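You operate a simulated robot arm through the tools that you are given. There is no shell and no other tool. Be economical: measure what you need, move in short steps, check, and stop when the job is done.

Carry out the task below with a simulated two-armed robot. There is one attempt and no reset: what you move stays moved.

JOB
On the island top on the sink side, fold the blue towel in half.

Only the result counts: the job must be done as asked and must still hold three seconds after the hand-in. Knocking over, shifting, dropping, spilling or breaking anything else fails it. Flat cloth is picked up by pressing the open fingertips on it (5 to 10 N) and closing them slowly along it; thin cloth reads only 2 to 8 mm in the jaws.

ROBOT AND FRAMES
Two 6-joint arms with two-finger parallel grippers on one trunk, on a base that drives. Base frame: it is fixed to the floor where the robot stands at the start and does not move with it; the origin is under the middle of the robot, x ahead of it, y to its left, z up; the surface under the hand at the start is at about z = 0.92. Readings come in m, rad, newtons and seconds.
The left shoulder is at the start at [0.08, 0.216, 1.558], the right one opposite. With the tool pointing down near the work surface each hand reaches from about 0.1 to 0.74 m from the robot's upright axis, wherever it stands, measured 20 degrees to its own side. Places, roughly: island top on the sink side [0.5, 0, 0.9]. Payload 3.43 kg a hand.
Tool frame (each hand has its own): the origin (TCP) lies between the finger pads and is the grasp point; the fingertips stand 0.03 m ahead of it; z points along the fingers, y is the line along which they close. The gripper opens to 0.094 m. The fingers are 0.028 m wide and 0.01 m thick; the gripper's body (0.05 by 0.096 m) begins 0.055 m behind the TCP.
Orientation is told as [roll, pitch, yaw] about the base's x, y, z axes, in that order, counted from this pose: with the fingers straight down and closing along the base's y, the tool's x points along the base's -x, its y along +y and its z along -z.

CONTROLS
- The arms move only by the tool step_arm. It takes "left_motion", "right_motion" or both (then of equal length, played together; a hand with none holds still); each is a list of rows, each an object (a shift or turn left out is 0, a gripper value left out holds the last) with "xyz": the shift along the base's x, y, z in m, a list of three; "rot": the turn, a rotation vector about the base's x, y, z in rad, a list of three; "fingers": the gripper command, from -1 (shut) to 1 (fully open), values between in proportion. In form: [{"xyz": [tx, ty, tz], "rot": [ax, ay, az], "fingers": fingers}, ...]. A call has 1 to 8 rows; each row shifts and turns the commanded pose from where the row before left it. A row lasts 0.2 s, in which the tool goes at most 0.05 m and 0.15 rad; a call with a longer step from one row to the next is refused whole, and so is a gripper value outside its range. A pose out of reach is approached as far as the arm can. The call stops where the force on the tool passes 40 N (or 10 N more than at its start, if that is more) or the arm is blocked; 0.2 s more then pass. The fingers move at their own pace (about 0.072 m/s each) and stop on an object; they squeeze with about 33 N. The grip force told is the motor's: it shows also when the fingers shut on nothing. Time passes only in rows, and 0.2 s behind the last, so rows that do not move let the fingers close. The reply holds the time, the measured pose of the TCP, the force on the tool along the base axes, the opening and the grip force, in the units named above and with some noise, with the torque about the TCP (base axes, N m) and any sound that the robot's microphone picked up.
- Cameras (640 x 400 px; columns grow to the right, rows downward): "scene" is now at [0.0926, -0.0069, 1.6995]; the picture's right is [-0.09, -1.00, 0.00], its down [-0.89, 0.08, -0.45] and it looks along [0.45, -0.04, -0.89] (base axes); focal length 269 px, centre (320, 200). "left" rides on the left gripper at [0.076, -0.014, -0.103] in its tool frame; the picture's right is [0.18, 0.98, 0.00], its down [-0.75, 0.14, -0.64] and it looks along [-0.63, 0.12, 0.77] (tool axes); focal length 243 px, centre (320, 200). "right" rides on the right gripper at [0.076, 0.014, -0.103] in its tool frame; the picture's right is [-0.18, 0.98, 0.00], its down [-0.75, -0.14, -0.64] and it looks along [-0.63, -0.12, 0.77] (tool axes); focal length 243 px, centre (320, 200).
- get_image(camera): a new picture of that camera. No time passes.
- lift_body(by): slides the trunk up (or, below 0, down) by that many m; the arms and the scene camera ride with it, the base frame stays. It gives what a move gives, with no picture.
- steer(legs): drives the robot by 1 to 6 legs, each [ahead, left, turn to the left] in m, m and rad, along the robot's own axes; the way and the turn of a leg run together, so that a leg with both is an arc; at most 1.5 m and 3.142 rad a leg. The arms and the cameras ride along, it lands a little off, and it stops where it bumps. It gives what a move gives.
- aim_head(pan, tilt): turns the head with the scene camera to pan (to the left, within 1.501 rad either way) and tilt (down, from -0.506 to 1.204), counted from straight ahead of the robot. It gives what a move gives.
- point_at(camera, pixels): for up to 12 pixels [column, row] of the newest picture of that camera ("zoom" is the newest enlarged one), the place [x, y, z] in the base frame of the surface seen there, good to about 0.002 m. No time passes.
- zoom(camera, box): a new picture of the part [left, top, right, bottom] of that camera's present view, enlarged. No time passes.
- close_job(): hands the job in; it is judged then, once.

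Work in short steps. Measure before you move; look again where a grasp or a placing could have gone wrong, and mend it. You have 80 turns and 70 pictures in all, those below and enlarged ones among them. Open the grippers and draw the arms clear of the work before you hand the job in, unless the task says otherwise; then end with one line.

The tools are called after "Call:" by a JSON object that holds its "fn" and its "kwargs". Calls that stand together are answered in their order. step_arm: Moves the arms, as the interface text tells. Its arguments: {"type":"object","properties":{"left_motion":{"type":"array"},"right_motion":{"type":"array"}},"required":[]} The other tools are called the same way: lift_body (by) slides the trunk up or down; steer (legs) drives the base; aim_head (pan, tilt) turns the head that bears the scene camera; get_image (camera) takes a picture; point_at (camera, pixels) gives the place of the surface under pixels of a picture; zoom (camera, box) takes an enlarged picture of a part of a camera's view; close_job () hands the job in.

At the start:

```text
time: 0.0
left_position: [0.5675, 0.2007, 1.0377]
left_orientation: [-0.001, 0.0, 0.0]
left_force: [-0.2, -0.4, -0.1]
left_moment: [0.03, 0.01, 0.02]
left_gripper_width: 0.094
left_finger_force: 0.1
right_position: [0.5937, -0.2934, 1.0387]
right_orientation: [0.0, 0.0, -0.003]
right_force: [0.1, 0.2, -0.5]
right_moment: [-0.02, -0.02, -0.01]
right_gripper_width: 0.0941
right_finger_force: 0.1
trunk travel left (down, up): [-0.788, 0.052]
robot x, y, heading: [-0.0006, 0.0007, 0.001]
head pan, tilt: [-0.093, 1.103]
```

scene: 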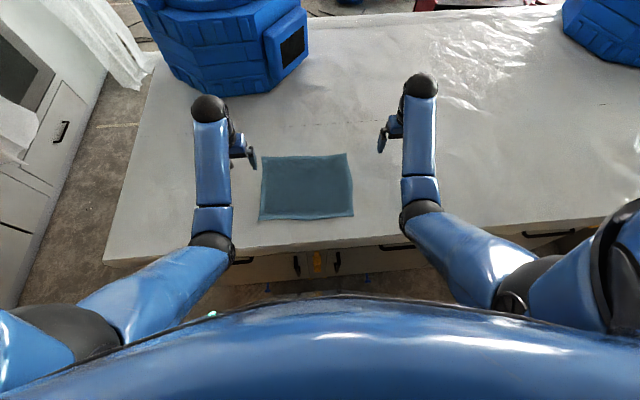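
right: 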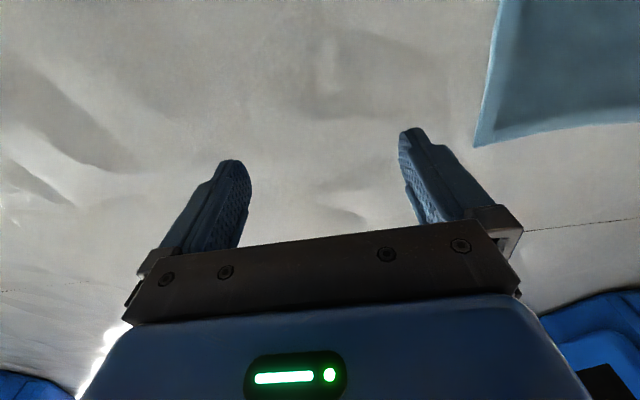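
left: 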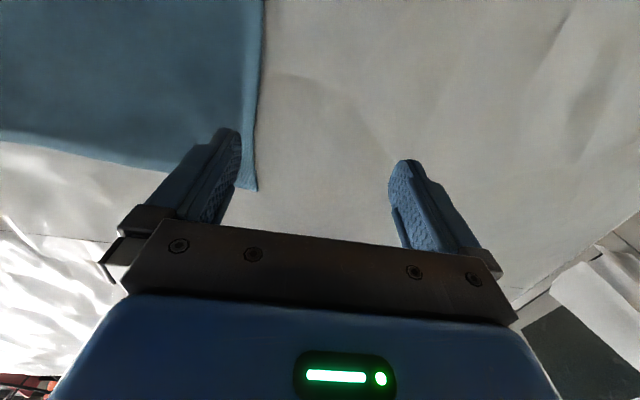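

I see the blue towel at about columns 258-355, rows 153-221 in the scene view. I measure its corners, edges and middle.

Call:
{"fn": "zoom", "kwargs": {"camera": "scene", "box": [230, 130, 390, 230]}}

Call:
{"fn": "point_at", "kwargs": {"camera": "scene", "pixels": [[263, 157], [346, 153], [353, 215], [260, 219], [305, 187], [305, 156], [305, 217], [262, 188], [349, 184], [370, 185], [306, 230], [306, 140]]}}

```text
4.00 times, centred on (310, 180) of scene
```

zoom: 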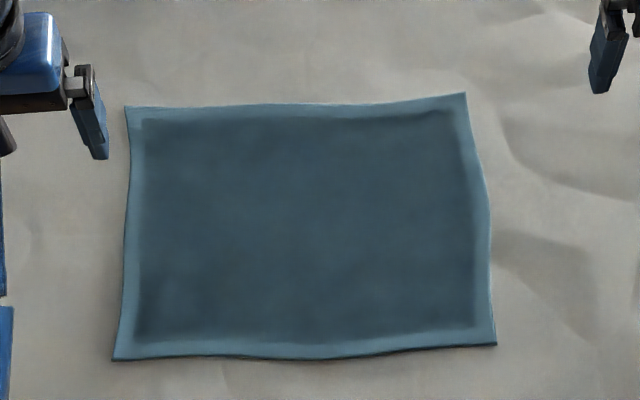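

```text
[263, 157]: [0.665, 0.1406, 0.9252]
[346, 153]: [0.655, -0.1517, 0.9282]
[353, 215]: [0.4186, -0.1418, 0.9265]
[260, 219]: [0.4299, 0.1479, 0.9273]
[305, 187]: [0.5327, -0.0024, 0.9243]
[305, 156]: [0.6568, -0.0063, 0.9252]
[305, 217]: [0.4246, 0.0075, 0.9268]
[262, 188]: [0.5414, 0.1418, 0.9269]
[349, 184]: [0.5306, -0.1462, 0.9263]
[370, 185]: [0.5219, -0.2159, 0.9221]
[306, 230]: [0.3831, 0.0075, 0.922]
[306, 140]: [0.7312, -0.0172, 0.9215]
```

The towel covers x 0.42–0.66, y ±0.147, with its top at about z = 0.926. I'll fold the near edge over onto the far edge with both hands, so I move each hand above its near corner, fingers partly open.

Call:
{"fn": "step_arm", "kwargs": {"left_motion": [{"xyz": [-0.0213, -0.0148, -0.005], "fingers": -0.15}, {"xyz": [-0.0213, -0.0148, -0.005]}, {"xyz": [-0.0213, -0.0148, -0.005]}, {"xyz": [-0.0213, -0.0148, -0.005]}, {"xyz": [-0.0213, -0.0148, -0.01]}, {"xyz": [-0.0213, -0.0148, -0.01]}, {}], "right_motion": [{"xyz": [-0.0272, 0.0308, -0.005], "fingers": -0.15}, {"xyz": [-0.0272, 0.0308, -0.005]}, {"xyz": [-0.0272, 0.0308, -0.005]}, {"xyz": [-0.0272, 0.0308, -0.005]}, {"xyz": [-0.0272, 0.0308, -0.01]}, {"xyz": [-0.0272, 0.0308, -0.01]}, {}]}}

Call:
{"fn": "get_image", "kwargs": {"camera": "left"}}

Call:
{"fn": "get_image", "kwargs": {"camera": "right"}}

Call:
{"fn": "get_image", "kwargs": {"camera": "scene"}}

```text
time: 1.6
left_position: [0.4454, 0.1124, 0.9869]
left_orientation: [-0.003, 0.0, 0.0]
left_force: [0.1, 0.1, -0.4]
left_moment: [-0.02, -0.01, 0.01]
left_gripper_width: 0.0403
left_finger_force: 0.1
left hand out of reach, approached as far as the arm can: row 1, 2, 4
right_position: [0.4357, -0.1071, 0.9833]
right_orientation: [0.0, 0.0, 0.0]
right_force: [0.1, -0.2, 0.3]
right_moment: [0.01, 0.01, -0.01]
right_gripper_width: 0.0397
right_finger_force: 0.1
right hand out of reach, approached as far as the arm can: row 3, 4
trunk travel left (down, up): [-0.788, 0.052]
robot x, y, heading: [-0.0005, 0.0008, -0.002]
head pan, tilt: [-0.093, 1.103]
```

```text
65 pictures are left
```

left: 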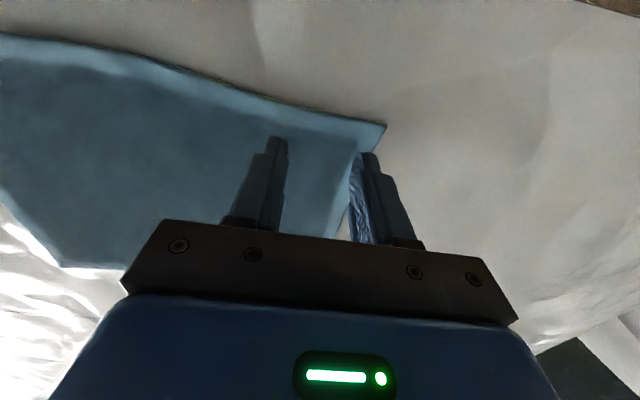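

```text
64 pictures are left
```

right: 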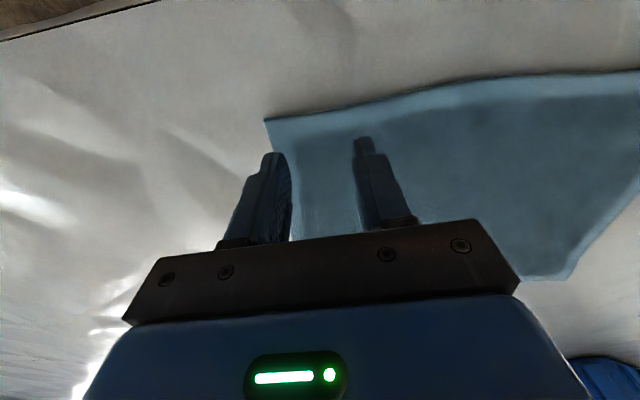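

```text
63 pictures are left
```

scene: 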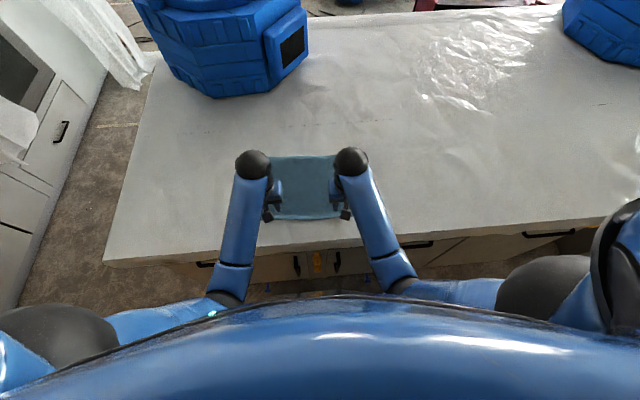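

Both hands are over the corners. I shift about 1 cm toward the robot, so the pads straddle the edge, and lower them close to the cloth.

Call:
{"fn": "step_arm", "kwargs": {"left_motion": [{"xyz": [-0.011, 0, 0]}, {"xyz": [0, 0, -0.012]}, {"xyz": [0, 0, -0.012]}, {}], "right_motion": [{"xyz": [-0.01, 0, 0]}, {"xyz": [0, 0, -0.01]}, {"xyz": [0, 0, -0.01]}, {}]}}

Call:
{"fn": "get_image", "kwargs": {"camera": "left"}}

Call:
{"fn": "get_image", "kwargs": {"camera": "right"}}

```text
time: 2.6
left_position: [0.4339, 0.1124, 0.9628]
left_orientation: [0.001, 0.0, -0.001]
left_force: [0.4, 0.2, 0.0]
left_moment: [0.03, -0.01, 0.03]
left_gripper_width: 0.04
left_finger_force: 0.1
right_position: [0.4243, -0.1076, 0.9653]
right_orientation: [0.0, 0.002, -0.001]
right_force: [-1.1, 0.0, -0.3]
right_moment: [-0.05, -0.01, 0.02]
right_gripper_width: 0.0398
right_finger_force: 0.0
trunk travel left (down, up): [-0.788, 0.052]
robot x, y, heading: [0.0004, -0.0015, -0.001]
head pan, tilt: [-0.093, 1.103]
```

```text
62 pictures are left
```

left: 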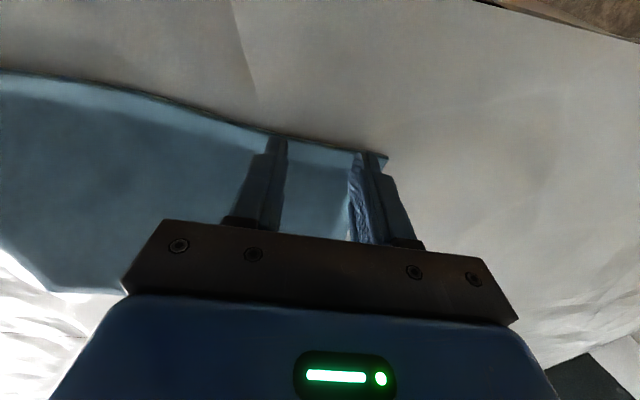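

```text
61 pictures are left
```

right: 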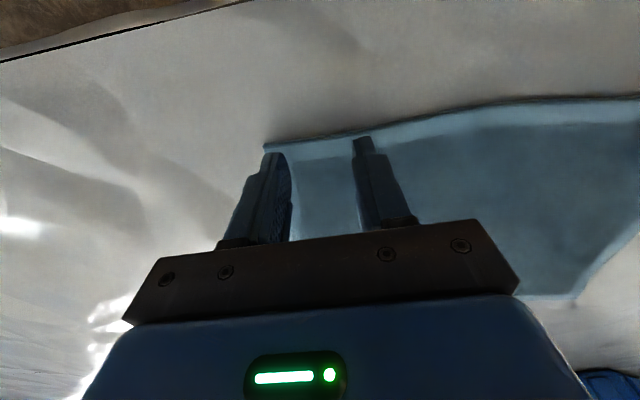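

The fingertips sit right at the near edge of the towel. I press down in small steps until I read about 5–10 N.

Call:
{"fn": "step_arm", "kwargs": {"left_motion": [{"xyz": [0, 0, -0.004]}, {"xyz": [0, 0, -0.003]}, {}], "right_motion": [{"xyz": [0, 0, -0.005]}, {"xyz": [0, 0, -0.004]}, {}]}}

```text
time: 3.4
left_position: [0.4337, 0.1114, 0.9553]
left_orientation: [-0.002, 0.0, 0.0]
left_force: [0.1, 0.2, -0.6]
left_moment: [0.0, 0.01, 0.02]
left_gripper_width: 0.0396
left_finger_force: 0.1
right_position: [0.4258, -0.1081, 0.9556]
right_orientation: [0.0, 0.0, 0.0]
right_force: [-0.3, 0.1, 1.1]
right_moment: [-0.02, 0.0, 0.0]
right_gripper_width: 0.04
right_finger_force: 0.1
trunk travel left (down, up): [-0.788, 0.052]
robot x, y, heading: [-0.0002, -0.0012, -0.003]
head pan, tilt: [-0.093, 1.103]
```

Almost no contact force yet, so I go on down by 3 mm.

Call:
{"fn": "step_arm", "kwargs": {"left_motion": [{"xyz": [0, 0, -0.0015]}, {"xyz": [0, 0, -0.0015]}, {}], "right_motion": [{"xyz": [0, 0, -0.0015]}, {"xyz": [0, 0, -0.0015]}, {}]}}

```text
time: 4.2
left_position: [0.4344, 0.1123, 0.9538]
left_orientation: [0.0, 0.0, 0.001]
left_force: [0.0, 1.5, 7.0]
left_moment: [0.04, -0.05, 0.02]
left_gripper_width: 0.0398
left_finger_force: 0.2
right_position: [0.4256, -0.108, 0.9544]
right_orientation: [0.001, -0.002, -0.001]
right_force: [1.3, -0.5, 5.1]
right_moment: [0.01, -0.06, 0.02]
right_gripper_width: 0.04
right_finger_force: 0.1
trunk travel left (down, up): [-0.788, 0.052]
robot x, y, heading: [0.0028, 0.0003, -0.005]
head pan, tilt: [-0.093, 1.103]
```

The press reads 7 N left and 5 N right. I close both grippers slowly.

Call:
{"fn": "step_arm", "kwargs": {"left_motion": [{"fingers": -0.3}, {"fingers": -0.45}, {"fingers": -0.6}, {"fingers": -0.75}, {"fingers": -0.9}, {"fingers": -1}, {}, {}], "right_motion": [{"xyz": [0, 0, -0.0005], "fingers": -0.3}, {"fingers": -0.45}, {"fingers": -0.6}, {"fingers": -0.75}, {"fingers": -0.9}, {"fingers": -1}, {}, {}]}}

Call:
{"fn": "get_image", "kwargs": {"camera": "left"}}

Call:
{"fn": "get_image", "kwargs": {"camera": "right"}}

```text
time: 6.0
left_position: [0.4325, 0.1108, 0.953]
left_orientation: [-0.002, -0.003, 0.0]
left_force: [-0.1, -2.2, 4.4]
left_moment: [-0.04, -0.05, -0.02]
left_gripper_width: 0.0037
left_finger_force: 32.7
right_position: [0.4251, -0.1077, 0.9526]
right_orientation: [0.0, 0.0, 0.0]
right_force: [0.8, 2.5, 7.8]
right_moment: [0.09, -0.03, 0.01]
right_gripper_width: 0.0039
right_finger_force: 33.1
trunk travel left (down, up): [-0.788, 0.052]
robot x, y, heading: [-0.0014, -0.0011, -0.002]
head pan, tilt: [-0.093, 1.103]
```

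```text
60 pictures are left
```

left: 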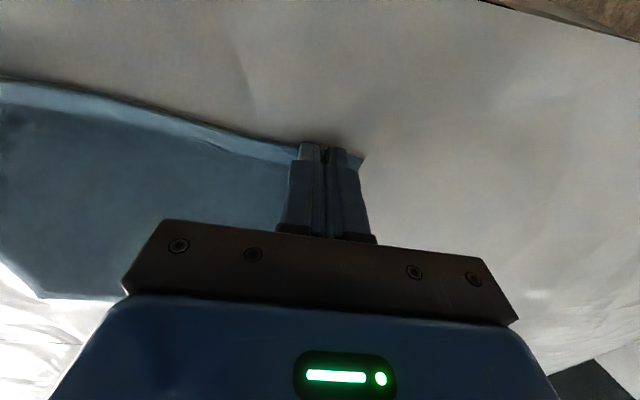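

```text
59 pictures are left
```

right: 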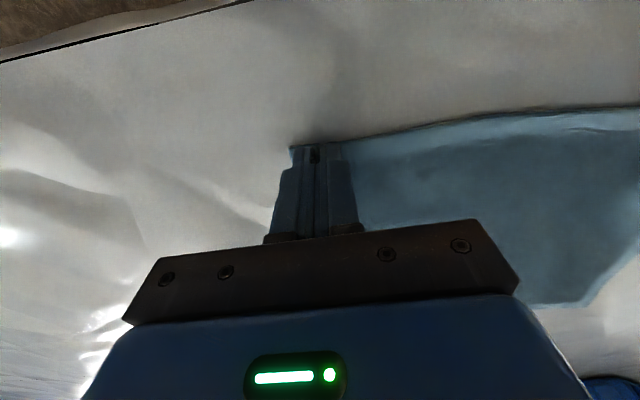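

Both jaws hold cloth (3.7 and 3.9 mm), with the corners drawn in. I lift both hands 8 cm and move them slightly ahead.

Call:
{"fn": "step_arm", "kwargs": {"left_motion": [{"xyz": [0, 0, 0.02]}, {"xyz": [0.003, 0, 0.02]}, {"xyz": [0.008, 0, 0.02]}, {"xyz": [0.012, 0, 0.02]}, {}], "right_motion": [{"xyz": [0, 0, 0.02]}, {"xyz": [0.003, 0, 0.02]}, {"xyz": [0.008, 0, 0.02]}, {"xyz": [0.012, 0, 0.02]}, {}]}}

Call:
{"fn": "get_image", "kwargs": {"camera": "scene"}}

Call:
{"fn": "get_image", "kwargs": {"camera": "left"}}

Call:
{"fn": "get_image", "kwargs": {"camera": "right"}}

```text
time: 7.2
left_position: [0.4648, 0.1101, 1.0025]
left_orientation: [0.0, -0.004, -0.001]
left_force: [1.0, 0.2, -0.6]
left_moment: [0.02, 0.02, -0.04]
left_gripper_width: 0.0036
left_finger_force: 33.2
left hand out of reach, approached as far as the arm can: row 3, 4
right_position: [0.4556, -0.1055, 1.0005]
right_orientation: [0.0, -0.001, -0.002]
right_force: [0.5, 0.0, -0.7]
right_moment: [0.03, 0.02, 0.0]
right_gripper_width: 0.0039
right_finger_force: 32.9
right hand out of reach, approached as far as the arm can: row 3, 4
trunk travel left (down, up): [-0.788, 0.052]
robot x, y, heading: [-0.0007, 0.0012, -0.001]
head pan, tilt: [-0.093, 1.103]
```

```text
58 pictures are left
```

scene: 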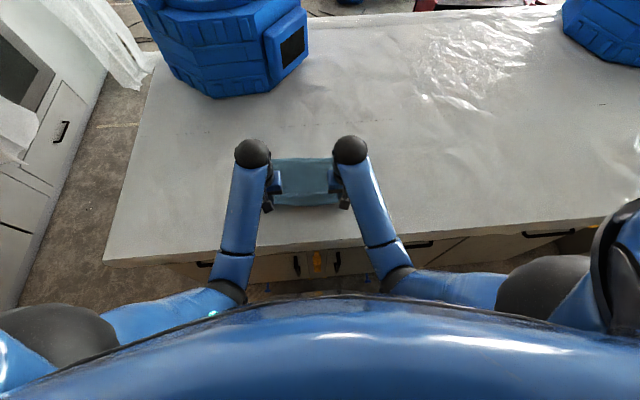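

```text
57 pictures are left
```

left: 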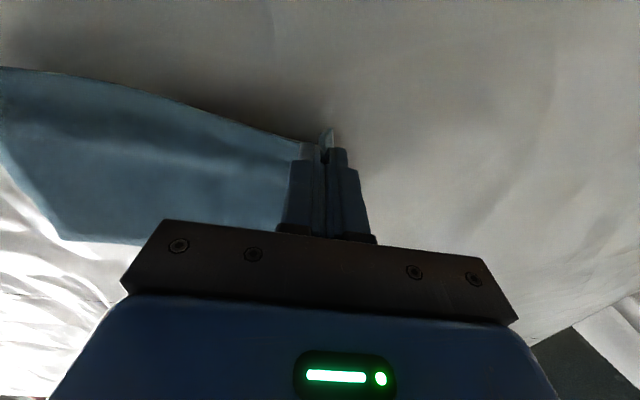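

```text
56 pictures are left
```

right: 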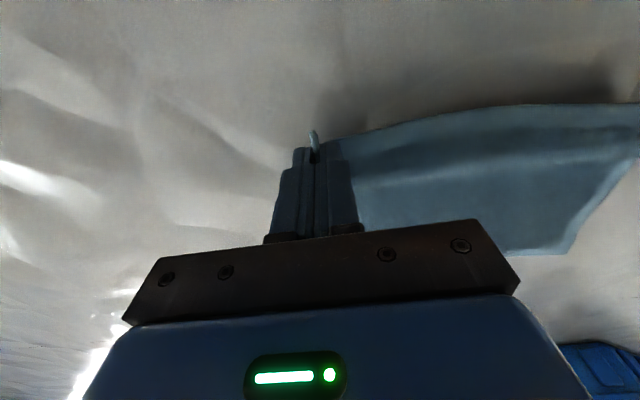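

The cloth is lifted at both corners. The arms hit their upper reach here, so I raise the trunk 4.5 cm to gain height.

Call:
{"fn": "lift_body", "kwargs": {"by": 0.045}}

Call:
{"fn": "step_arm", "kwargs": {"left_motion": [{"xyz": [0.02, 0, 0], "rot": [0, 0.04, 0]}, {"xyz": [0.02, 0, 0.005], "rot": [0, 0.04, 0]}, {"xyz": [0.02, 0, 0.005], "rot": [0, 0.04, 0]}, {"xyz": [0.02, 0, 0], "rot": [0, 0.04, 0]}, {}], "right_motion": [{"xyz": [0.02, 0, 0], "rot": [0, 0.04, 0]}, {"xyz": [0.02, 0, 0.005], "rot": [0, 0.04, 0]}, {"xyz": [0.02, 0, 0.005], "rot": [0, 0.04, 0]}, {"xyz": [0.02, 0, 0], "rot": [0, 0.04, 0]}, {}]}}

Call:
{"fn": "get_image", "kwargs": {"camera": "scene"}}

Call:
{"fn": "get_image", "kwargs": {"camera": "left"}}

```text
time: 8.1
left_position: [0.4647, 0.1102, 1.0481]
left_orientation: [0.002, -0.002, 0.0]
left_force: [0.2, 0.1, -0.7]
left_moment: [0.01, 0.01, -0.04]
left_gripper_width: 0.0035
left_finger_force: 33.3
right_position: [0.4554, -0.1065, 1.046]
right_orientation: [0.0, -0.004, 0.001]
right_force: [-0.1, 0.5, -0.2]
right_moment: [0.02, -0.01, -0.01]
right_gripper_width: 0.0037
right_finger_force: 33.0
trunk travel left (down, up): [-0.833, 0.007]
robot x, y, heading: [0.0022, 0.0008, -0.001]
head pan, tilt: [-0.093, 1.103]
```

```text
time: 9.3
left_position: [0.5497, 0.109, 1.0434]
left_orientation: [0.0, 0.158, -0.001]
left_force: [0.0, -0.4, -0.4]
left_moment: [0.01, -0.04, -0.01]
left_gripper_width: 0.0038
left_finger_force: 32.8
left hand out of reach, approached as far as the arm can: row 1, 2, 3
right_position: [0.5423, -0.105, 1.0386]
right_orientation: [0.002, 0.157, -0.001]
right_force: [0.4, 0.9, 0.4]
right_moment: [-0.01, 0.01, -0.02]
right_gripper_width: 0.0036
right_finger_force: 32.9
right hand out of reach, approached as far as the arm can: row 1, 2, 3
trunk travel left (down, up): [-0.833, 0.007]
robot x, y, heading: [0.0007, -0.0023, 0.001]
head pan, tilt: [-0.093, 1.103]
```

```text
55 pictures are left
```

scene: 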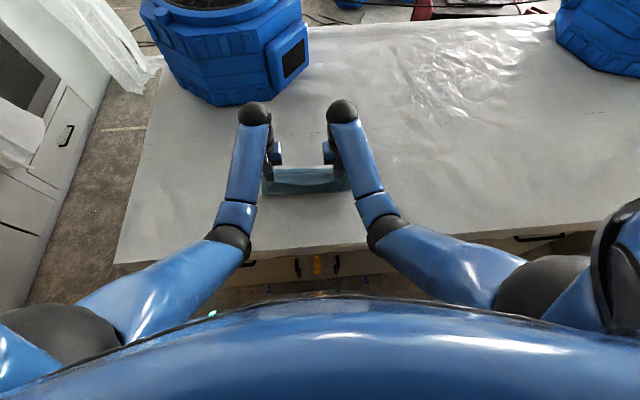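

```text
54 pictures are left
```

left: 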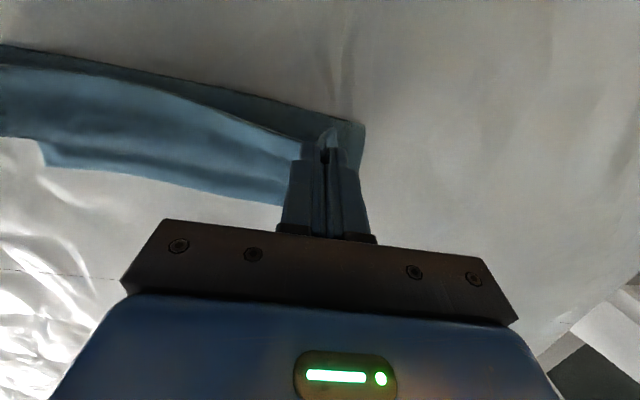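

The towel now hangs from the hands above its lying half. I measure the lying part to see whether it has been dragged.

Call:
{"fn": "zoom", "kwargs": {"camera": "scene", "box": [230, 120, 390, 220]}}

```text
4.00 times, centred on (310, 170) of scene
```

zoom: 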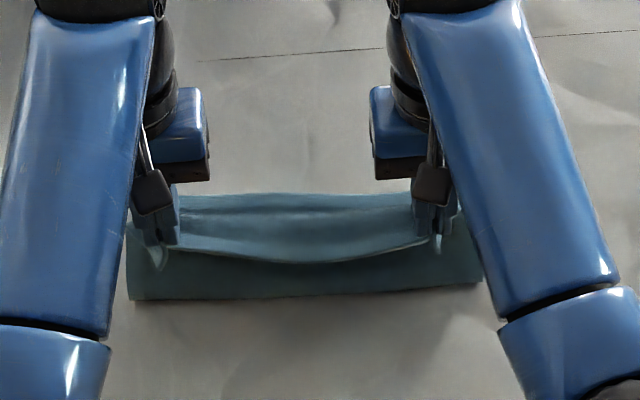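

Call:
{"fn": "point_at", "kwargs": {"camera": "zoom", "pixels": [[300, 196], [300, 225], [300, 255], [300, 275], [300, 292], [132, 297], [478, 280], [135, 235], [470, 230], [160, 255], [437, 240]]}}

```text
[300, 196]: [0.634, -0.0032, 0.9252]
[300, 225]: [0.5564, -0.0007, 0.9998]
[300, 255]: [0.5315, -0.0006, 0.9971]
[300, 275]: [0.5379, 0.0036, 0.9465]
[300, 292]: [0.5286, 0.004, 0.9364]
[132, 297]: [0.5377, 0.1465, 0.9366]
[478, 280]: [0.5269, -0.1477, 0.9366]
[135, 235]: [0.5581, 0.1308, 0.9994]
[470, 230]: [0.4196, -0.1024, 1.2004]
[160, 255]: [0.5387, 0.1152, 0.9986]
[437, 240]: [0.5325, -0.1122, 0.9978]
```

The towel has barely been dragged: the fold sits at x ≈ 0.53 and the lying half stays in place. I want to tilt the hands so the edge turns over, so I check how far away the blue bin is.

Call:
{"fn": "point_at", "kwargs": {"camera": "scene", "pixels": [[215, 100], [265, 95], [300, 75], [306, 40], [280, 60], [240, 103], [330, 60], [200, 60]]}}

Call:
{"fn": "step_arm", "kwargs": {"left_motion": [{"xyz": [0.008, 0, 0], "rot": [0, 0.1, 0]}, {"xyz": [0.008, 0, 0], "rot": [0, 0.1, 0]}, {"xyz": [0.008, 0, 0], "rot": [0, 0.1, 0]}, {"xyz": [0.008, 0, 0], "rot": [0, 0.1, 0]}, {}], "right_motion": [{"xyz": [0.008, 0, 0], "rot": [0, 0.1, 0]}, {"xyz": [0.008, 0, 0], "rot": [0, 0.1, 0]}, {"xyz": [0.008, 0, 0], "rot": [0, 0.1, 0]}, {"xyz": [0.008, 0, 0], "rot": [0, 0.1, 0]}, {}]}}

```text
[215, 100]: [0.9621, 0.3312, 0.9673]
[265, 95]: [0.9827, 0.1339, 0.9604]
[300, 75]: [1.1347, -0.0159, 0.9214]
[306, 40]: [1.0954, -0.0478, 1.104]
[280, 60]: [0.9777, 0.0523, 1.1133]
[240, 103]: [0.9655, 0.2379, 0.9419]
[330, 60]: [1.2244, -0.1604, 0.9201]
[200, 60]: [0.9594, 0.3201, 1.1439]
```

```text
time: 10.5
left_position: [0.5843, 0.1076, 1.0407]
left_orientation: [-0.001, 0.557, -0.001]
left_force: [0.2, 0.7, -0.4]
left_moment: [-0.02, 0.02, 0.01]
left_gripper_width: 0.0034
left_finger_force: 33.2
left hand out of reach, approached as far as the arm can: row 1, 4
right_position: [0.5778, -0.1036, 1.0357]
right_orientation: [0.002, 0.558, 0.0]
right_force: [-0.7, -0.7, 0.1]
right_moment: [-0.01, 0.02, -0.02]
right_gripper_width: 0.0036
right_finger_force: 32.5
right hand out of reach, approached as far as the arm can: row 1
trunk travel left (down, up): [-0.833, 0.007]
robot x, y, heading: [0.0015, 0.0007, 0.002]
head pan, tilt: [-0.093, 1.103]
```

The bin starts at x ≈ 0.96, which leaves room. The tilt works so far, so I continue to about 1.0 rad.

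Call:
{"fn": "step_arm", "kwargs": {"left_motion": [{"xyz": [0.008, 0, 0], "rot": [0, 0.11, 0]}, {"xyz": [0.008, 0, 0], "rot": [0, 0.11, 0]}, {"xyz": [0.008, 0, -0.004], "rot": [0, 0.11, 0]}, {"xyz": [0.008, 0, -0.004], "rot": [0, 0.11, 0]}, {}], "right_motion": [{"xyz": [0.008, 0, 0], "rot": [0, 0.11, 0]}, {"xyz": [0.008, 0, 0], "rot": [0, 0.11, 0]}, {"xyz": [0.008, 0, -0.004], "rot": [0, 0.11, 0]}, {"xyz": [0.008, 0, -0.004], "rot": [0, 0.11, 0]}, {}]}}

Call:
{"fn": "get_image", "kwargs": {"camera": "scene"}}

Call:
{"fn": "get_image", "kwargs": {"camera": "left"}}

```text
time: 11.7
left_position: [0.5261, 0.1202, 1.071]
left_orientation: [-0.005, 0.883, -0.003]
left_force: [0.0, -26.0, -1.6]
left_moment: [-0.56, -0.06, 0.55]
left_gripper_width: 0.004
left_finger_force: 32.5
left hand out of reach, approached as far as the arm can: row 1, 2, 3, 4
right_position: [0.5241, -0.1166, 1.0655]
right_orientation: [0.005, 0.887, 0.002]
right_force: [-0.2, 26.0, -0.1]
right_moment: [0.65, 0.02, -0.5]
right_gripper_width: 0.0039
right_finger_force: 33.3
right hand out of reach, approached as far as the arm can: row 1, 2, 3, 4
trunk travel left (down, up): [-0.833, 0.007]
robot x, y, heading: [0.0027, -0.0004, 0.0]
head pan, tilt: [-0.093, 1.103]
```

```text
52 pictures are left
```

scene: 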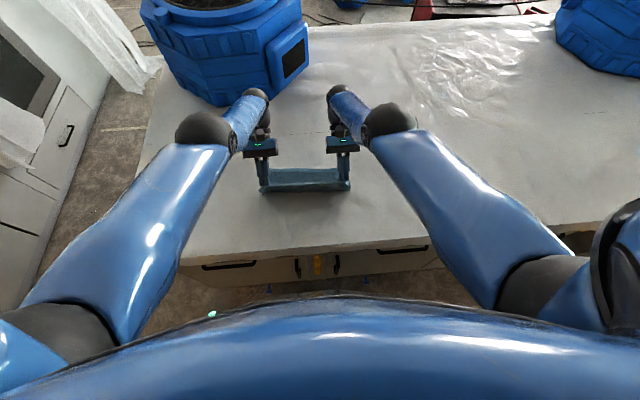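

```text
51 pictures are left
```

left: 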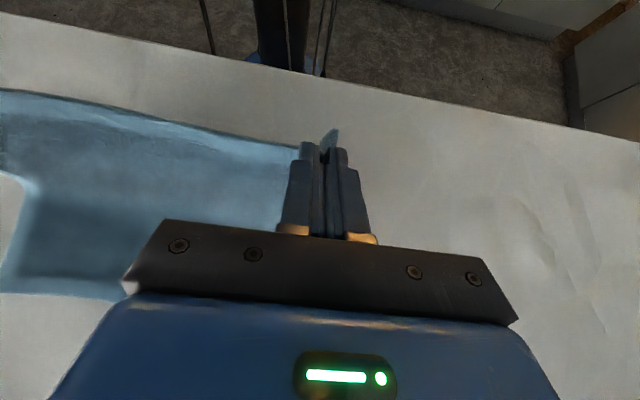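

Reach ran out: the hands drifted back and outward, stretching the cloth (26 N across). I bring the hands inward to relax it, then lower the trunk to gain forward reach.

Call:
{"fn": "step_arm", "kwargs": {"left_motion": [{"xyz": [0, -0.006, 0]}, {"xyz": [0, -0.006, 0]}, {}], "right_motion": [{"xyz": [0, 0.006, 0]}, {"xyz": [0, 0.006, 0]}, {}]}}

Call:
{"fn": "lift_body", "kwargs": {"by": -0.05}}

Call:
{"fn": "step_arm", "kwargs": {"left_motion": [{"xyz": [0, 0, 0.02]}, {"xyz": [0, 0, 0.02]}, {}], "right_motion": [{"xyz": [0, 0, 0.02]}, {"xyz": [0, 0, 0.02]}, {}]}}

```text
time: 12.5
left_position: [0.5245, 0.1105, 1.0695]
left_orientation: [0.001, 0.883, 0.001]
left_force: [0.1, 0.5, 0.0]
left_moment: [-0.02, -0.02, -0.01]
left_gripper_width: 0.0035
left_finger_force: 32.7
right_position: [0.5219, -0.1065, 1.0649]
right_orientation: [-0.001, 0.883, -0.002]
right_force: [-0.2, 0.3, -0.4]
right_moment: [-0.03, -0.02, -0.03]
right_gripper_width: 0.0036
right_finger_force: 33.3
trunk travel left (down, up): [-0.833, 0.007]
robot x, y, heading: [0.0027, 0.0003, -0.002]
head pan, tilt: [-0.093, 1.103]
```

```text
time: 13.4
left_position: [0.5248, 0.1098, 1.0204]
left_orientation: [-0.002, 0.884, 0.0]
left_force: [-0.1, 0.5, -0.6]
left_moment: [0.0, -0.01, -0.04]
left_gripper_width: 0.0035
left_finger_force: 32.5
right_position: [0.5219, -0.1069, 1.0159]
right_orientation: [0.001, 0.881, -0.001]
right_force: [-0.2, 0.2, -0.9]
right_moment: [0.03, -0.05, -0.01]
right_gripper_width: 0.0032
right_finger_force: 33.0
trunk travel left (down, up): [-0.783, 0.057]
robot x, y, heading: [0.0026, 0.0016, -0.004]
head pan, tilt: [-0.093, 1.103]
```

```text
time: 14.2
left_position: [0.524, 0.1098, 1.0206]
left_orientation: [-0.002, 0.882, -0.002]
left_force: [0.2, -0.3, -0.2]
left_moment: [-0.01, 0.01, -0.06]
left_gripper_width: 0.0035
left_finger_force: 32.8
left hand out of reach, approached as far as the arm can: row 1, 2
right_position: [0.5246, -0.106, 1.0227]
right_orientation: [0.002, 0.882, 0.0]
right_force: [-0.8, 0.3, -0.3]
right_moment: [0.01, -0.03, -0.02]
right_gripper_width: 0.0037
right_finger_force: 33.4
right hand out of reach, approached as far as the arm can: row 1, 2
trunk travel left (down, up): [-0.783, 0.057]
robot x, y, heading: [-0.0025, -0.0013, 0.001]
head pan, tilt: [-0.093, 1.103]
```

The cloth is relaxed again. The limit is the wrist bend rather than distance, so I raise the trunk again and go forward and downward, holding the tilt.

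Call:
{"fn": "lift_body", "kwargs": {"by": 0.052}}

Call:
{"fn": "step_arm", "kwargs": {"left_motion": [{"xyz": [0.01, 0, -0.01]}, {"xyz": [0.015, 0, -0.01]}, {"xyz": [0.015, 0, -0.01]}, {"xyz": [0.015, 0, -0.01]}, {}], "right_motion": [{"xyz": [0.01, 0, -0.01]}, {"xyz": [0.015, 0, -0.01]}, {"xyz": [0.015, 0, -0.01]}, {"xyz": [0.015, 0, -0.01]}, {}]}}

```text
time: 15.1
left_position: [0.5254, 0.1093, 1.0723]
left_orientation: [-0.003, 0.883, 0.001]
left_force: [0.1, -0.2, -0.4]
left_moment: [-0.03, -0.02, -0.01]
left_gripper_width: 0.0037
left_finger_force: 33.4
right_position: [0.5268, -0.106, 1.0754]
right_orientation: [0.001, 0.883, 0.0]
right_force: [-0.4, 0.1, -1.1]
right_moment: [-0.01, -0.03, -0.04]
right_gripper_width: 0.0037
right_finger_force: 32.6
trunk travel left (down, up): [-0.835, 0.005]
robot x, y, heading: [-0.002, 0.0006, 0.002]
head pan, tilt: [-0.093, 1.103]
```

```text
time: 16.3
left_position: [0.5236, 0.1105, 1.07]
left_orientation: [-0.002, 0.881, -0.001]
left_force: [-0.5, -2.9, 0.2]
left_moment: [-0.06, -0.02, 0.01]
left_gripper_width: 0.0037
left_finger_force: 34.1
left hand out of reach, approached as far as the arm can: row 1, 2, 3, 4
right_position: [0.5221, -0.1106, 1.0662]
right_orientation: [0.003, 0.882, -0.001]
right_force: [0.1, 2.0, 0.2]
right_moment: [0.06, -0.03, -0.06]
right_gripper_width: 0.0035
right_finger_force: 33.1
right hand out of reach, approached as far as the arm can: row 1, 2, 3, 4
trunk travel left (down, up): [-0.835, 0.005]
robot x, y, heading: [-0.0009, -0.0023, -0.002]
head pan, tilt: [-0.093, 1.103]
```

At this tilt the hands can't advance. I back the tilt off to about 0.5 while moving forward and down.

Call:
{"fn": "step_arm", "kwargs": {"left_motion": [{"xyz": [0, 0, 0], "rot": [0, -0.1, 0]}, {"xyz": [0, 0, 0], "rot": [0, -0.1, 0]}, {"xyz": [0.01, 0, -0.005], "rot": [0, -0.1, 0]}, {"xyz": [0.01, 0, -0.005], "rot": [0, -0.1, 0]}, {"xyz": [0.015, 0, -0.007]}, {"xyz": [0.015, 0, -0.008]}, {}], "right_motion": [{"xyz": [0, 0, 0], "rot": [0, -0.1, 0]}, {"xyz": [0, 0, 0], "rot": [0, -0.1, 0]}, {"xyz": [0.01, 0, -0.005], "rot": [0, -0.1, 0]}, {"xyz": [0.01, 0, -0.005], "rot": [0, -0.1, 0]}, {"xyz": [0.015, 0, -0.007]}, {"xyz": [0.015, 0, -0.008]}, {}]}}

```text
time: 17.9
left_position: [0.5975, 0.107, 1.034]
left_orientation: [-0.002, 0.482, 0.002]
left_force: [0.1, 0.3, 0.1]
left_moment: [-0.01, 0.01, 0.02]
left_gripper_width: 0.0037
left_finger_force: 32.5
left hand out of reach, approached as far as the arm can: row 1, 2, 3, 4, 5, 6
right_position: [0.5944, -0.1042, 1.0313]
right_orientation: [0.003, 0.482, 0.0]
right_force: [0.1, 1.2, 0.4]
right_moment: [0.02, 0.04, -0.01]
right_gripper_width: 0.0037
right_finger_force: 32.5
right hand out of reach, approached as far as the arm can: row 1, 2, 3, 4, 5, 6
trunk travel left (down, up): [-0.835, 0.005]
robot x, y, heading: [-0.0007, 0.0, -0.008]
head pan, tilt: [-0.093, 1.103]
```

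Good, now tilt 0.48 at x ≈ 0.596. I continue forward and down toward the far edge, then look.

Call:
{"fn": "step_arm", "kwargs": {"left_motion": [{"xyz": [0.012, 0, -0.01]}, {"xyz": [0.012, 0, -0.012]}, {"xyz": [0.01, 0, -0.012]}, {"xyz": [0.006, 0, -0.012]}, {}], "right_motion": [{"xyz": [0.012, 0, -0.01]}, {"xyz": [0.012, 0, -0.012]}, {"xyz": [0.01, 0, -0.012]}, {"xyz": [0.006, 0, -0.012]}, {}]}}

Call:
{"fn": "get_image", "kwargs": {"camera": "scene"}}

Call:
{"fn": "zoom", "kwargs": {"camera": "scene", "box": [230, 110, 390, 210]}}

Call:
{"fn": "get_image", "kwargs": {"camera": "left"}}

```text
time: 19.1
left_position: [0.5958, 0.1118, 1.0293]
left_orientation: [-0.003, 0.482, -0.001]
left_force: [-0.4, -4.9, -0.7]
left_moment: [-0.15, 0.02, 0.05]
left_gripper_width: 0.0036
left_finger_force: 33.4
left hand out of reach, approached as far as the arm can: row 1, 2, 3, 4
right_position: [0.5866, -0.1127, 1.0125]
right_orientation: [0.003, 0.483, 0.0]
right_force: [-1.2, 4.2, 0.9]
right_moment: [0.18, 0.03, -0.05]
right_gripper_width: 0.0035
right_finger_force: 33.0
right hand out of reach, approached as far as the arm can: row 1, 2, 3, 4
trunk travel left (down, up): [-0.835, 0.005]
robot x, y, heading: [0.002, 0.0015, -0.002]
head pan, tilt: [-0.093, 1.103]
```

```text
50 pictures are left
```

scene: 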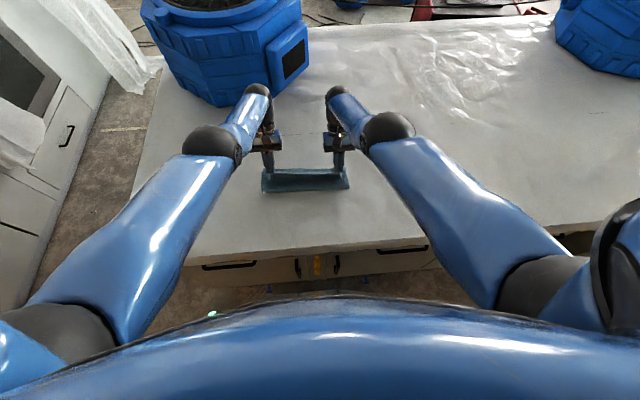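

```text
4.00 times, centred on (310, 160) of scene
```

zoom: 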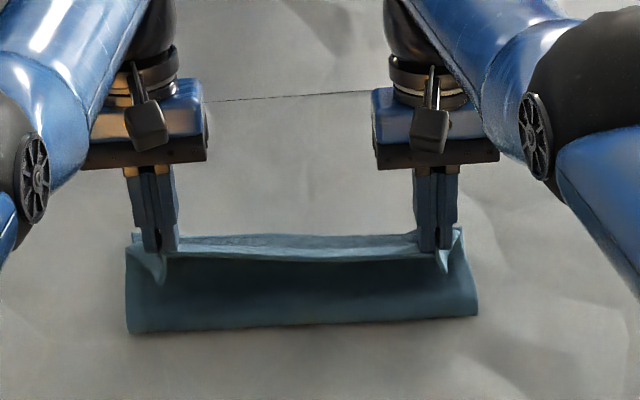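

```text
48 pictures are left
```

left: 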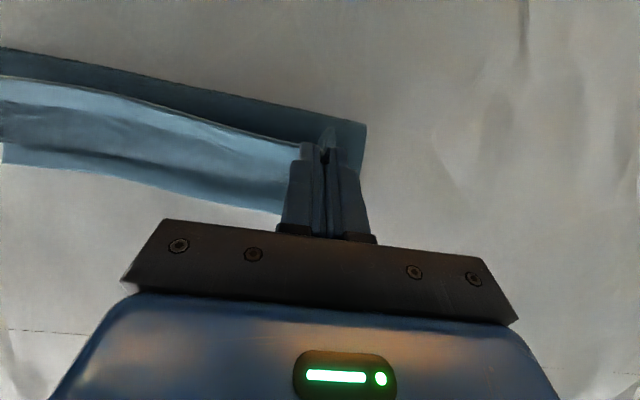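

The arms look nearly stretched out, and the hands have to come down anyway. I lower the trunk 4 cm, which takes the hands down, then advance in x.

Call:
{"fn": "lift_body", "kwargs": {"by": -0.04}}

Call:
{"fn": "step_arm", "kwargs": {"left_motion": [{"xyz": [0.0, -0.004, 0]}, {"xyz": [0.015, 0, 0]}, {"xyz": [0.015, 0, 0]}, {}], "right_motion": [{"xyz": [0.005, 0.006, 0.01]}, {"xyz": [0.015, 0, 0]}, {"xyz": [0.015, 0, 0]}, {}]}}

```text
time: 20.0
left_position: [0.5948, 0.11, 0.9896]
left_orientation: [-0.002, 0.482, 0.002]
left_force: [-0.7, -5.6, -0.5]
left_moment: [-0.22, 0.02, 0.08]
left_gripper_width: 0.0037
left_finger_force: 32.9
right_position: [0.5849, -0.1129, 0.9736]
right_orientation: [0.002, 0.482, 0.001]
right_force: [-0.7, 5.6, 0.7]
right_moment: [0.15, -0.05, -0.03]
right_gripper_width: 0.0033
right_finger_force: 33.5
trunk travel left (down, up): [-0.795, 0.045]
robot x, y, heading: [0.0003, 0.0019, -0.0]
head pan, tilt: [-0.093, 1.103]
```

```text
time: 21.0
left_position: [0.6006, 0.1118, 1.0]
left_orientation: [0.0, 0.482, 0.0]
left_force: [0.2, -5.0, -0.8]
left_moment: [-0.14, -0.01, 0.01]
left_gripper_width: 0.0036
left_finger_force: 32.4
left hand out of reach, approached as far as the arm can: row 2, 3
right_position: [0.5977, -0.1122, 0.9948]
right_orientation: [0.002, 0.482, 0.0]
right_force: [-0.4, 4.9, 0.1]
right_moment: [0.14, 0.0, -0.06]
right_gripper_width: 0.0035
right_finger_force: 32.9
right hand out of reach, approached as far as the arm can: row 2, 3
trunk travel left (down, up): [-0.795, 0.045]
robot x, y, heading: [-0.0034, 0.0013, 0.0]
head pan, tilt: [-0.093, 1.103]
```

Tilt still limits the forward reach. I ease the tilt to about 0.25 and advance, keeping the y positions inward.

Call:
{"fn": "step_arm", "kwargs": {"left_motion": [{"xyz": [0.0, -0.004, 0], "rot": [0, -0.08, 0]}, {"xyz": [0.01, 0, 0], "rot": [0, -0.08, 0]}, {"xyz": [0.01, 0, -0.005], "rot": [0, -0.08, 0]}, {"xyz": [0.01, 0, -0.005]}, {}], "right_motion": [{"xyz": [0.003, 0.004, 0.003], "rot": [0, -0.08, 0]}, {"xyz": [0.01, 0, 0], "rot": [0, -0.08, 0]}, {"xyz": [0.01, 0, -0.005], "rot": [0, -0.08, 0]}, {"xyz": [0.01, 0, -0.005]}, {}]}}

Call:
{"fn": "get_image", "kwargs": {"camera": "left"}}

Call:
{"fn": "zoom", "kwargs": {"camera": "scene", "box": [230, 110, 390, 210]}}

```text
time: 22.2
left_position: [0.6434, 0.1058, 0.984]
left_orientation: [-0.003, 0.244, 0.001]
left_force: [-0.5, -0.8, -0.8]
left_moment: [0.0, 0.0, 0.01]
left_gripper_width: 0.0038
left_finger_force: 33.1
left hand out of reach, approached as far as the arm can: row 1, 2, 3, 4
right_position: [0.6424, -0.1074, 0.9822]
right_orientation: [0.001, 0.24, 0.0]
right_force: [0.2, 0.8, -0.2]
right_moment: [0.05, 0.0, -0.01]
right_gripper_width: 0.0038
right_finger_force: 33.0
right hand out of reach, approached as far as the arm can: row 1, 2, 3, 4
trunk travel left (down, up): [-0.795, 0.045]
robot x, y, heading: [-0.0054, -0.004, -0.002]
head pan, tilt: [-0.093, 1.103]
```

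```text
47 pictures are left
```

left: 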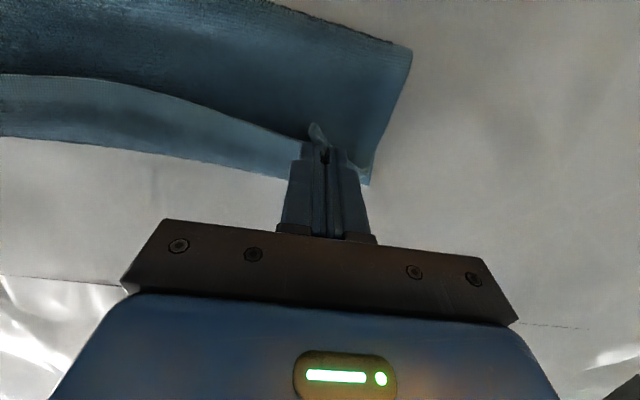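

```text
4.00 times, centred on (310, 160) of scene
```

zoom: 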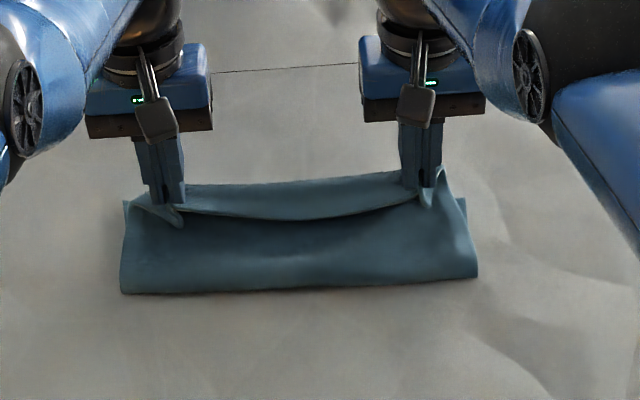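

The fold is nearly over. I measure the edges of the upper layer and lower layer now.

Call:
{"fn": "point_at", "kwargs": {"camera": "zoom", "pixels": [[280, 185], [280, 198], [280, 212], [280, 226], [280, 255], [300, 285], [122, 290], [476, 274], [180, 222], [425, 203], [128, 205], [466, 205]]}}

```text
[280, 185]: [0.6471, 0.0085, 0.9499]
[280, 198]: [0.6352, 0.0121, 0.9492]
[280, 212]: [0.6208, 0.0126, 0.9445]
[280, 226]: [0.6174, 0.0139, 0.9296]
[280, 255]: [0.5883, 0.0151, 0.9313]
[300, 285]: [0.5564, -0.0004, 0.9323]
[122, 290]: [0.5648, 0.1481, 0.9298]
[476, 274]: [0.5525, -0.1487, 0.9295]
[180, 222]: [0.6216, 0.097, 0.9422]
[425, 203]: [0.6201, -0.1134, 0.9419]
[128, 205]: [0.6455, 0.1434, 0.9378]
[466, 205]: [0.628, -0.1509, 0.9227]
```

The upper layer is over, with its last 3 cm still turned back in the jaws. I lower until the tips are just above the cloth, then open gently and look at how it relaxes.

Call:
{"fn": "step_arm", "kwargs": {"left_motion": [{"xyz": [0.003, 0, -0.008]}, {"xyz": [0.0, 0, -0.008]}, {}], "right_motion": [{"xyz": [0.003, 0, -0.008]}, {"xyz": [0.0, 0, -0.008]}, {}]}}

Call:
{"fn": "step_arm", "kwargs": {"left_motion": [{"fingers": -0.7}, {"fingers": -0.4}, {"fingers": -0.2}, {}, {}], "right_motion": [{"fingers": -0.7}, {"fingers": -0.4}, {"fingers": -0.2}, {}, {}]}}

Call:
{"fn": "zoom", "kwargs": {"camera": "scene", "box": [230, 110, 390, 210]}}

Call:
{"fn": "get_image", "kwargs": {"camera": "left"}}

Call:
{"fn": "get_image", "kwargs": {"camera": "right"}}

```text
time: 23.0
left_position: [0.6385, 0.108, 0.9725]
left_orientation: [-0.003, 0.243, -0.001]
left_force: [0.6, 0.2, 0.7]
left_moment: [-0.02, 0.01, -0.02]
left_gripper_width: 0.0033
left_finger_force: 33.3
left hand out of reach, approached as far as the arm can: row 1
right_position: [0.6367, -0.1075, 0.9687]
right_orientation: [0.002, 0.241, 0.001]
right_force: [-0.6, 0.4, -0.1]
right_moment: [0.01, 0.01, 0.0]
right_gripper_width: 0.0036
right_finger_force: 32.9
right hand out of reach, approached as far as the arm can: row 1, 2
trunk travel left (down, up): [-0.795, 0.045]
robot x, y, heading: [-0.0015, 0.0024, 0.001]
head pan, tilt: [-0.093, 1.103]
```

```text
time: 24.2
left_position: [0.6392, 0.1073, 0.9712]
left_orientation: [-0.001, 0.243, 0.0]
left_force: [-0.5, 0.3, 0.3]
left_moment: [-0.01, -0.03, -0.02]
left_gripper_width: 0.0377
left_finger_force: 0.2
right_position: [0.6363, -0.108, 0.9696]
right_orientation: [0.003, 0.242, -0.002]
right_force: [-0.2, 0.3, 0.1]
right_moment: [-0.01, 0.02, 0.01]
right_gripper_width: 0.0375
right_finger_force: 0.0
trunk travel left (down, up): [-0.795, 0.045]
robot x, y, heading: [0.003, -0.0022, -0.002]
head pan, tilt: [-0.093, 1.103]
```

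```text
4.00 times, centred on (310, 160) of scene
```

zoom: 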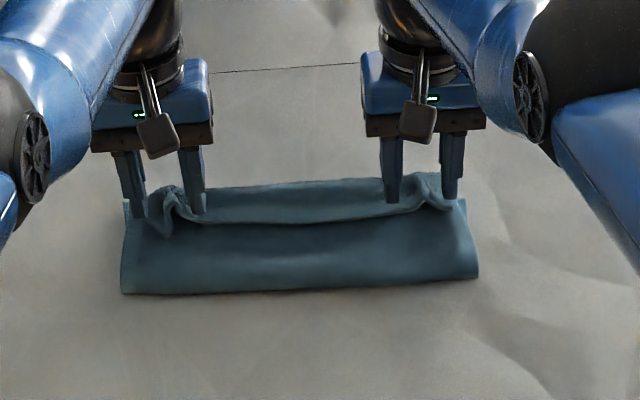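

```text
44 pictures are left
```

left: 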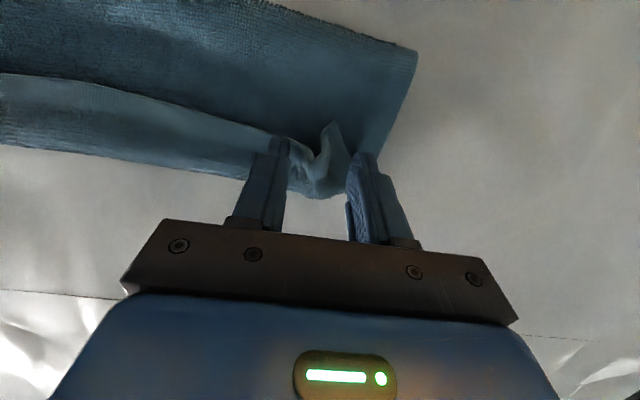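

```text
43 pictures are left
```

right: 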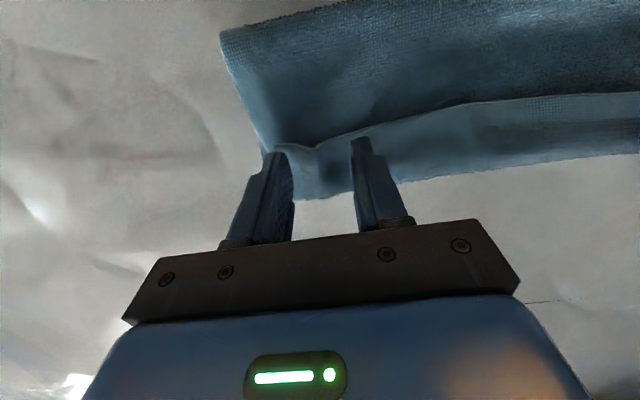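

The fold holds, but the edge is turned back (roll at rows 185–225). I lift both hands clear to measure it.

Call:
{"fn": "step_arm", "kwargs": {"left_motion": [{"xyz": [0.0, 0, 0.015], "rot": [0, -0.08, 0]}, {"xyz": [0, 0, 0.015], "rot": [0, -0.08, 0]}, {"xyz": [0, 0.03, 0.02], "rot": [0, -0.08, 0]}, {"xyz": [0, 0.04, 0.02]}, {"xyz": [0, 0.04, 0.01]}, {"xyz": [0, 0.03, 0.01]}, {}], "right_motion": [{"xyz": [0.0, 0, 0.015], "rot": [0, -0.08, 0]}, {"xyz": [0, 0, 0.015], "rot": [0, -0.08, 0]}, {"xyz": [0, -0.03, 0.02], "rot": [0, -0.08, 0]}, {"xyz": [0, -0.04, 0.02]}, {"xyz": [0, -0.04, 0.01]}, {"xyz": [0, -0.03, 0.01]}, {}]}}

Call:
{"fn": "zoom", "kwargs": {"camera": "scene", "box": [230, 120, 390, 220]}}

```text
time: 25.8
left_position: [0.7207, 0.2363, 1.0279]
left_orientation: [-0.002, 0.006, -0.002]
left_force: [-0.6, -0.2, -0.3]
left_moment: [0.0, -0.01, -0.02]
left_gripper_width: 0.0378
left_finger_force: 0.1
left hand out of reach, approached as far as the arm can: row 1, 2, 3, 4, 5, 6
right_position: [0.7196, -0.2377, 1.0236]
right_orientation: [0.002, 0.005, -0.001]
right_force: [0.6, -0.1, 0.3]
right_moment: [0.01, -0.01, -0.01]
right_gripper_width: 0.0378
right_finger_force: 0.1
right hand out of reach, approached as far as the arm can: row 1, 2, 3, 4, 5, 6
trunk travel left (down, up): [-0.795, 0.045]
robot x, y, heading: [-0.0004, 0.0002, 0.004]
head pan, tilt: [-0.093, 1.103]
```

```text
4.00 times, centred on (310, 170) of scene
```

zoom: 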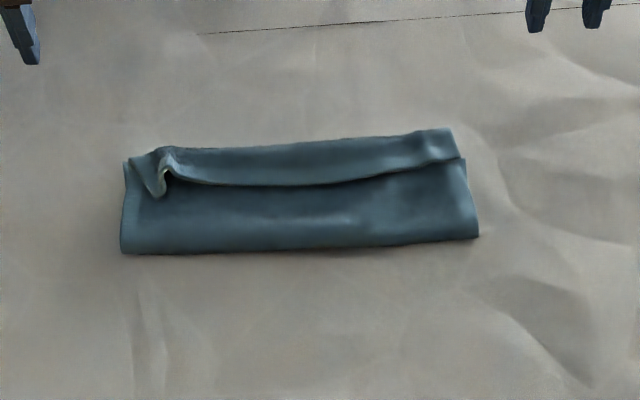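

Clear view now. I measure the roll and the outlines.

Call:
{"fn": "point_at", "kwargs": {"camera": "zoom", "pixels": [[310, 143], [310, 160], [310, 180], [310, 192], [310, 220], [310, 246], [125, 165], [160, 190], [440, 132], [435, 160], [462, 165], [178, 160]]}}

Call:
{"fn": "point_at", "kwargs": {"camera": "zoom", "pixels": [[125, 248], [476, 234], [310, 136], [165, 152], [165, 145], [450, 130], [310, 255]]}}

```text
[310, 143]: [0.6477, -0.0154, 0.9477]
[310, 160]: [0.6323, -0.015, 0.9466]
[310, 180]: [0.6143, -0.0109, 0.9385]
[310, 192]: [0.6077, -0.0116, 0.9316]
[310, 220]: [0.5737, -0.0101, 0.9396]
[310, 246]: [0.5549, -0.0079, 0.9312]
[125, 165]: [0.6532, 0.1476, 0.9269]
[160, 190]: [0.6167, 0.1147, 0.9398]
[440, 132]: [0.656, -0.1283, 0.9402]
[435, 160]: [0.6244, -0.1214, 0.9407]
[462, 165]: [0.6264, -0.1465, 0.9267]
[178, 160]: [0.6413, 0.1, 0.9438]
```

```text
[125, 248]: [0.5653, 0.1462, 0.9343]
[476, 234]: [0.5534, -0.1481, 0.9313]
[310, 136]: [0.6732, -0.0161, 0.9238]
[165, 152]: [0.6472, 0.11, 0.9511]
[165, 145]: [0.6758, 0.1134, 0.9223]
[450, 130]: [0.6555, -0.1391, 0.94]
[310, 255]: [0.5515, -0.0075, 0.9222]
```

The towel is folded from x 0.553 to 0.65, but about 3.5 cm of the upper edge is turned back (edge at x ≈ 0.615, roll at 0.65). I'll use the open fingers as a rake to push that flap edge forward, so I first place both hands on the robot side of it.

Call:
{"fn": "step_arm", "kwargs": {"left_motion": [{"xyz": [-0.028, -0.032, -0.003], "fingers": 1}, {"xyz": [-0.028, -0.032, -0.003]}, {"xyz": [-0.028, -0.032, -0.004]}, {"xyz": [-0.028, -0.032, -0.005]}, {"xyz": [-0.025, -0.03, -0.005]}, {}], "right_motion": [{"xyz": [-0.028, 0.032, -0.003], "fingers": 1}, {"xyz": [-0.028, 0.032, -0.003]}, {"xyz": [-0.028, 0.032, -0.004]}, {"xyz": [-0.028, 0.032, -0.005]}, {"xyz": [-0.025, 0.03, -0.005]}, {}]}}

Call:
{"fn": "get_image", "kwargs": {"camera": "left"}}

```text
time: 27.2
left_position: [0.6783, 0.0662, 0.9682]
left_orientation: [-0.002, 0.007, 0.001]
left_force: [0.9, -0.8, -0.3]
left_moment: [0.03, -0.02, -0.01]
left_gripper_width: 0.094
left_finger_force: 0.1
left hand out of reach, approached as far as the arm can: row 1, 2, 3, 4, 5
right_position: [0.6755, -0.069, 0.9629]
right_orientation: [0.001, 0.003, 0.001]
right_force: [-0.5, 0.1, 0.7]
right_moment: [-0.03, 0.0, 0.0]
right_gripper_width: 0.0942
right_finger_force: 0.0
right hand out of reach, approached as far as the arm can: row 1, 2, 3, 4, 5
trunk travel left (down, up): [-0.795, 0.045]
robot x, y, heading: [0.0008, -0.0014, 0.005]
head pan, tilt: [-0.093, 1.103]
```

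```text
41 pictures are left
```

left: 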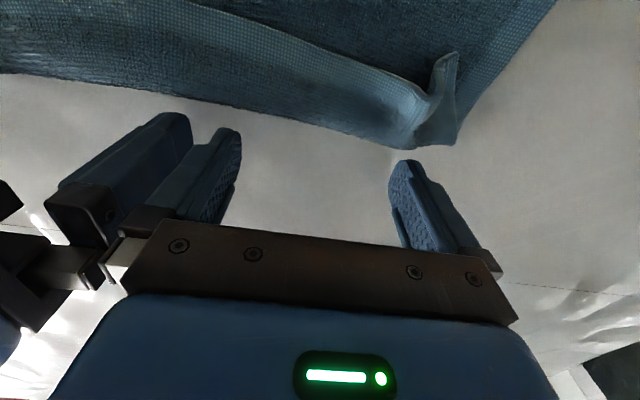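

The hands stopped just beyond the far edge, not touching. The arms seem to be in an awkward posture, so I look before going on.

Call:
{"fn": "get_image", "kwargs": {"camera": "scene"}}

```text
40 pictures are left
```

scene: 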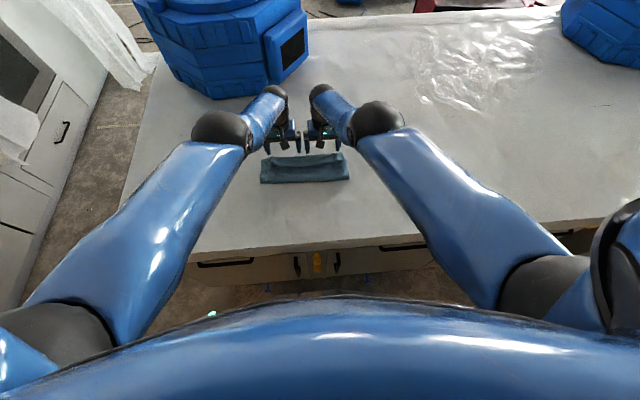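

To understand the arm posture I measure points on the left arm's elbow and wrist and the right arm's.

Call:
{"fn": "point_at", "kwargs": {"camera": "scene", "pixels": [[220, 128], [277, 92], [185, 175], [120, 240], [60, 310], [378, 116], [318, 92], [285, 130], [420, 170]]}}

```text
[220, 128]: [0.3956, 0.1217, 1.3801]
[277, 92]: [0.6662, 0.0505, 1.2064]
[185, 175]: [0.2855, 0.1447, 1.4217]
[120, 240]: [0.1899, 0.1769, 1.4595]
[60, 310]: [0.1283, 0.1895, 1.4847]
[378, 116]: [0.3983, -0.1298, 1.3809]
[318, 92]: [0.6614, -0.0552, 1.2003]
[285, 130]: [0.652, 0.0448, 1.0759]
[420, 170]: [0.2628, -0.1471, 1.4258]
```

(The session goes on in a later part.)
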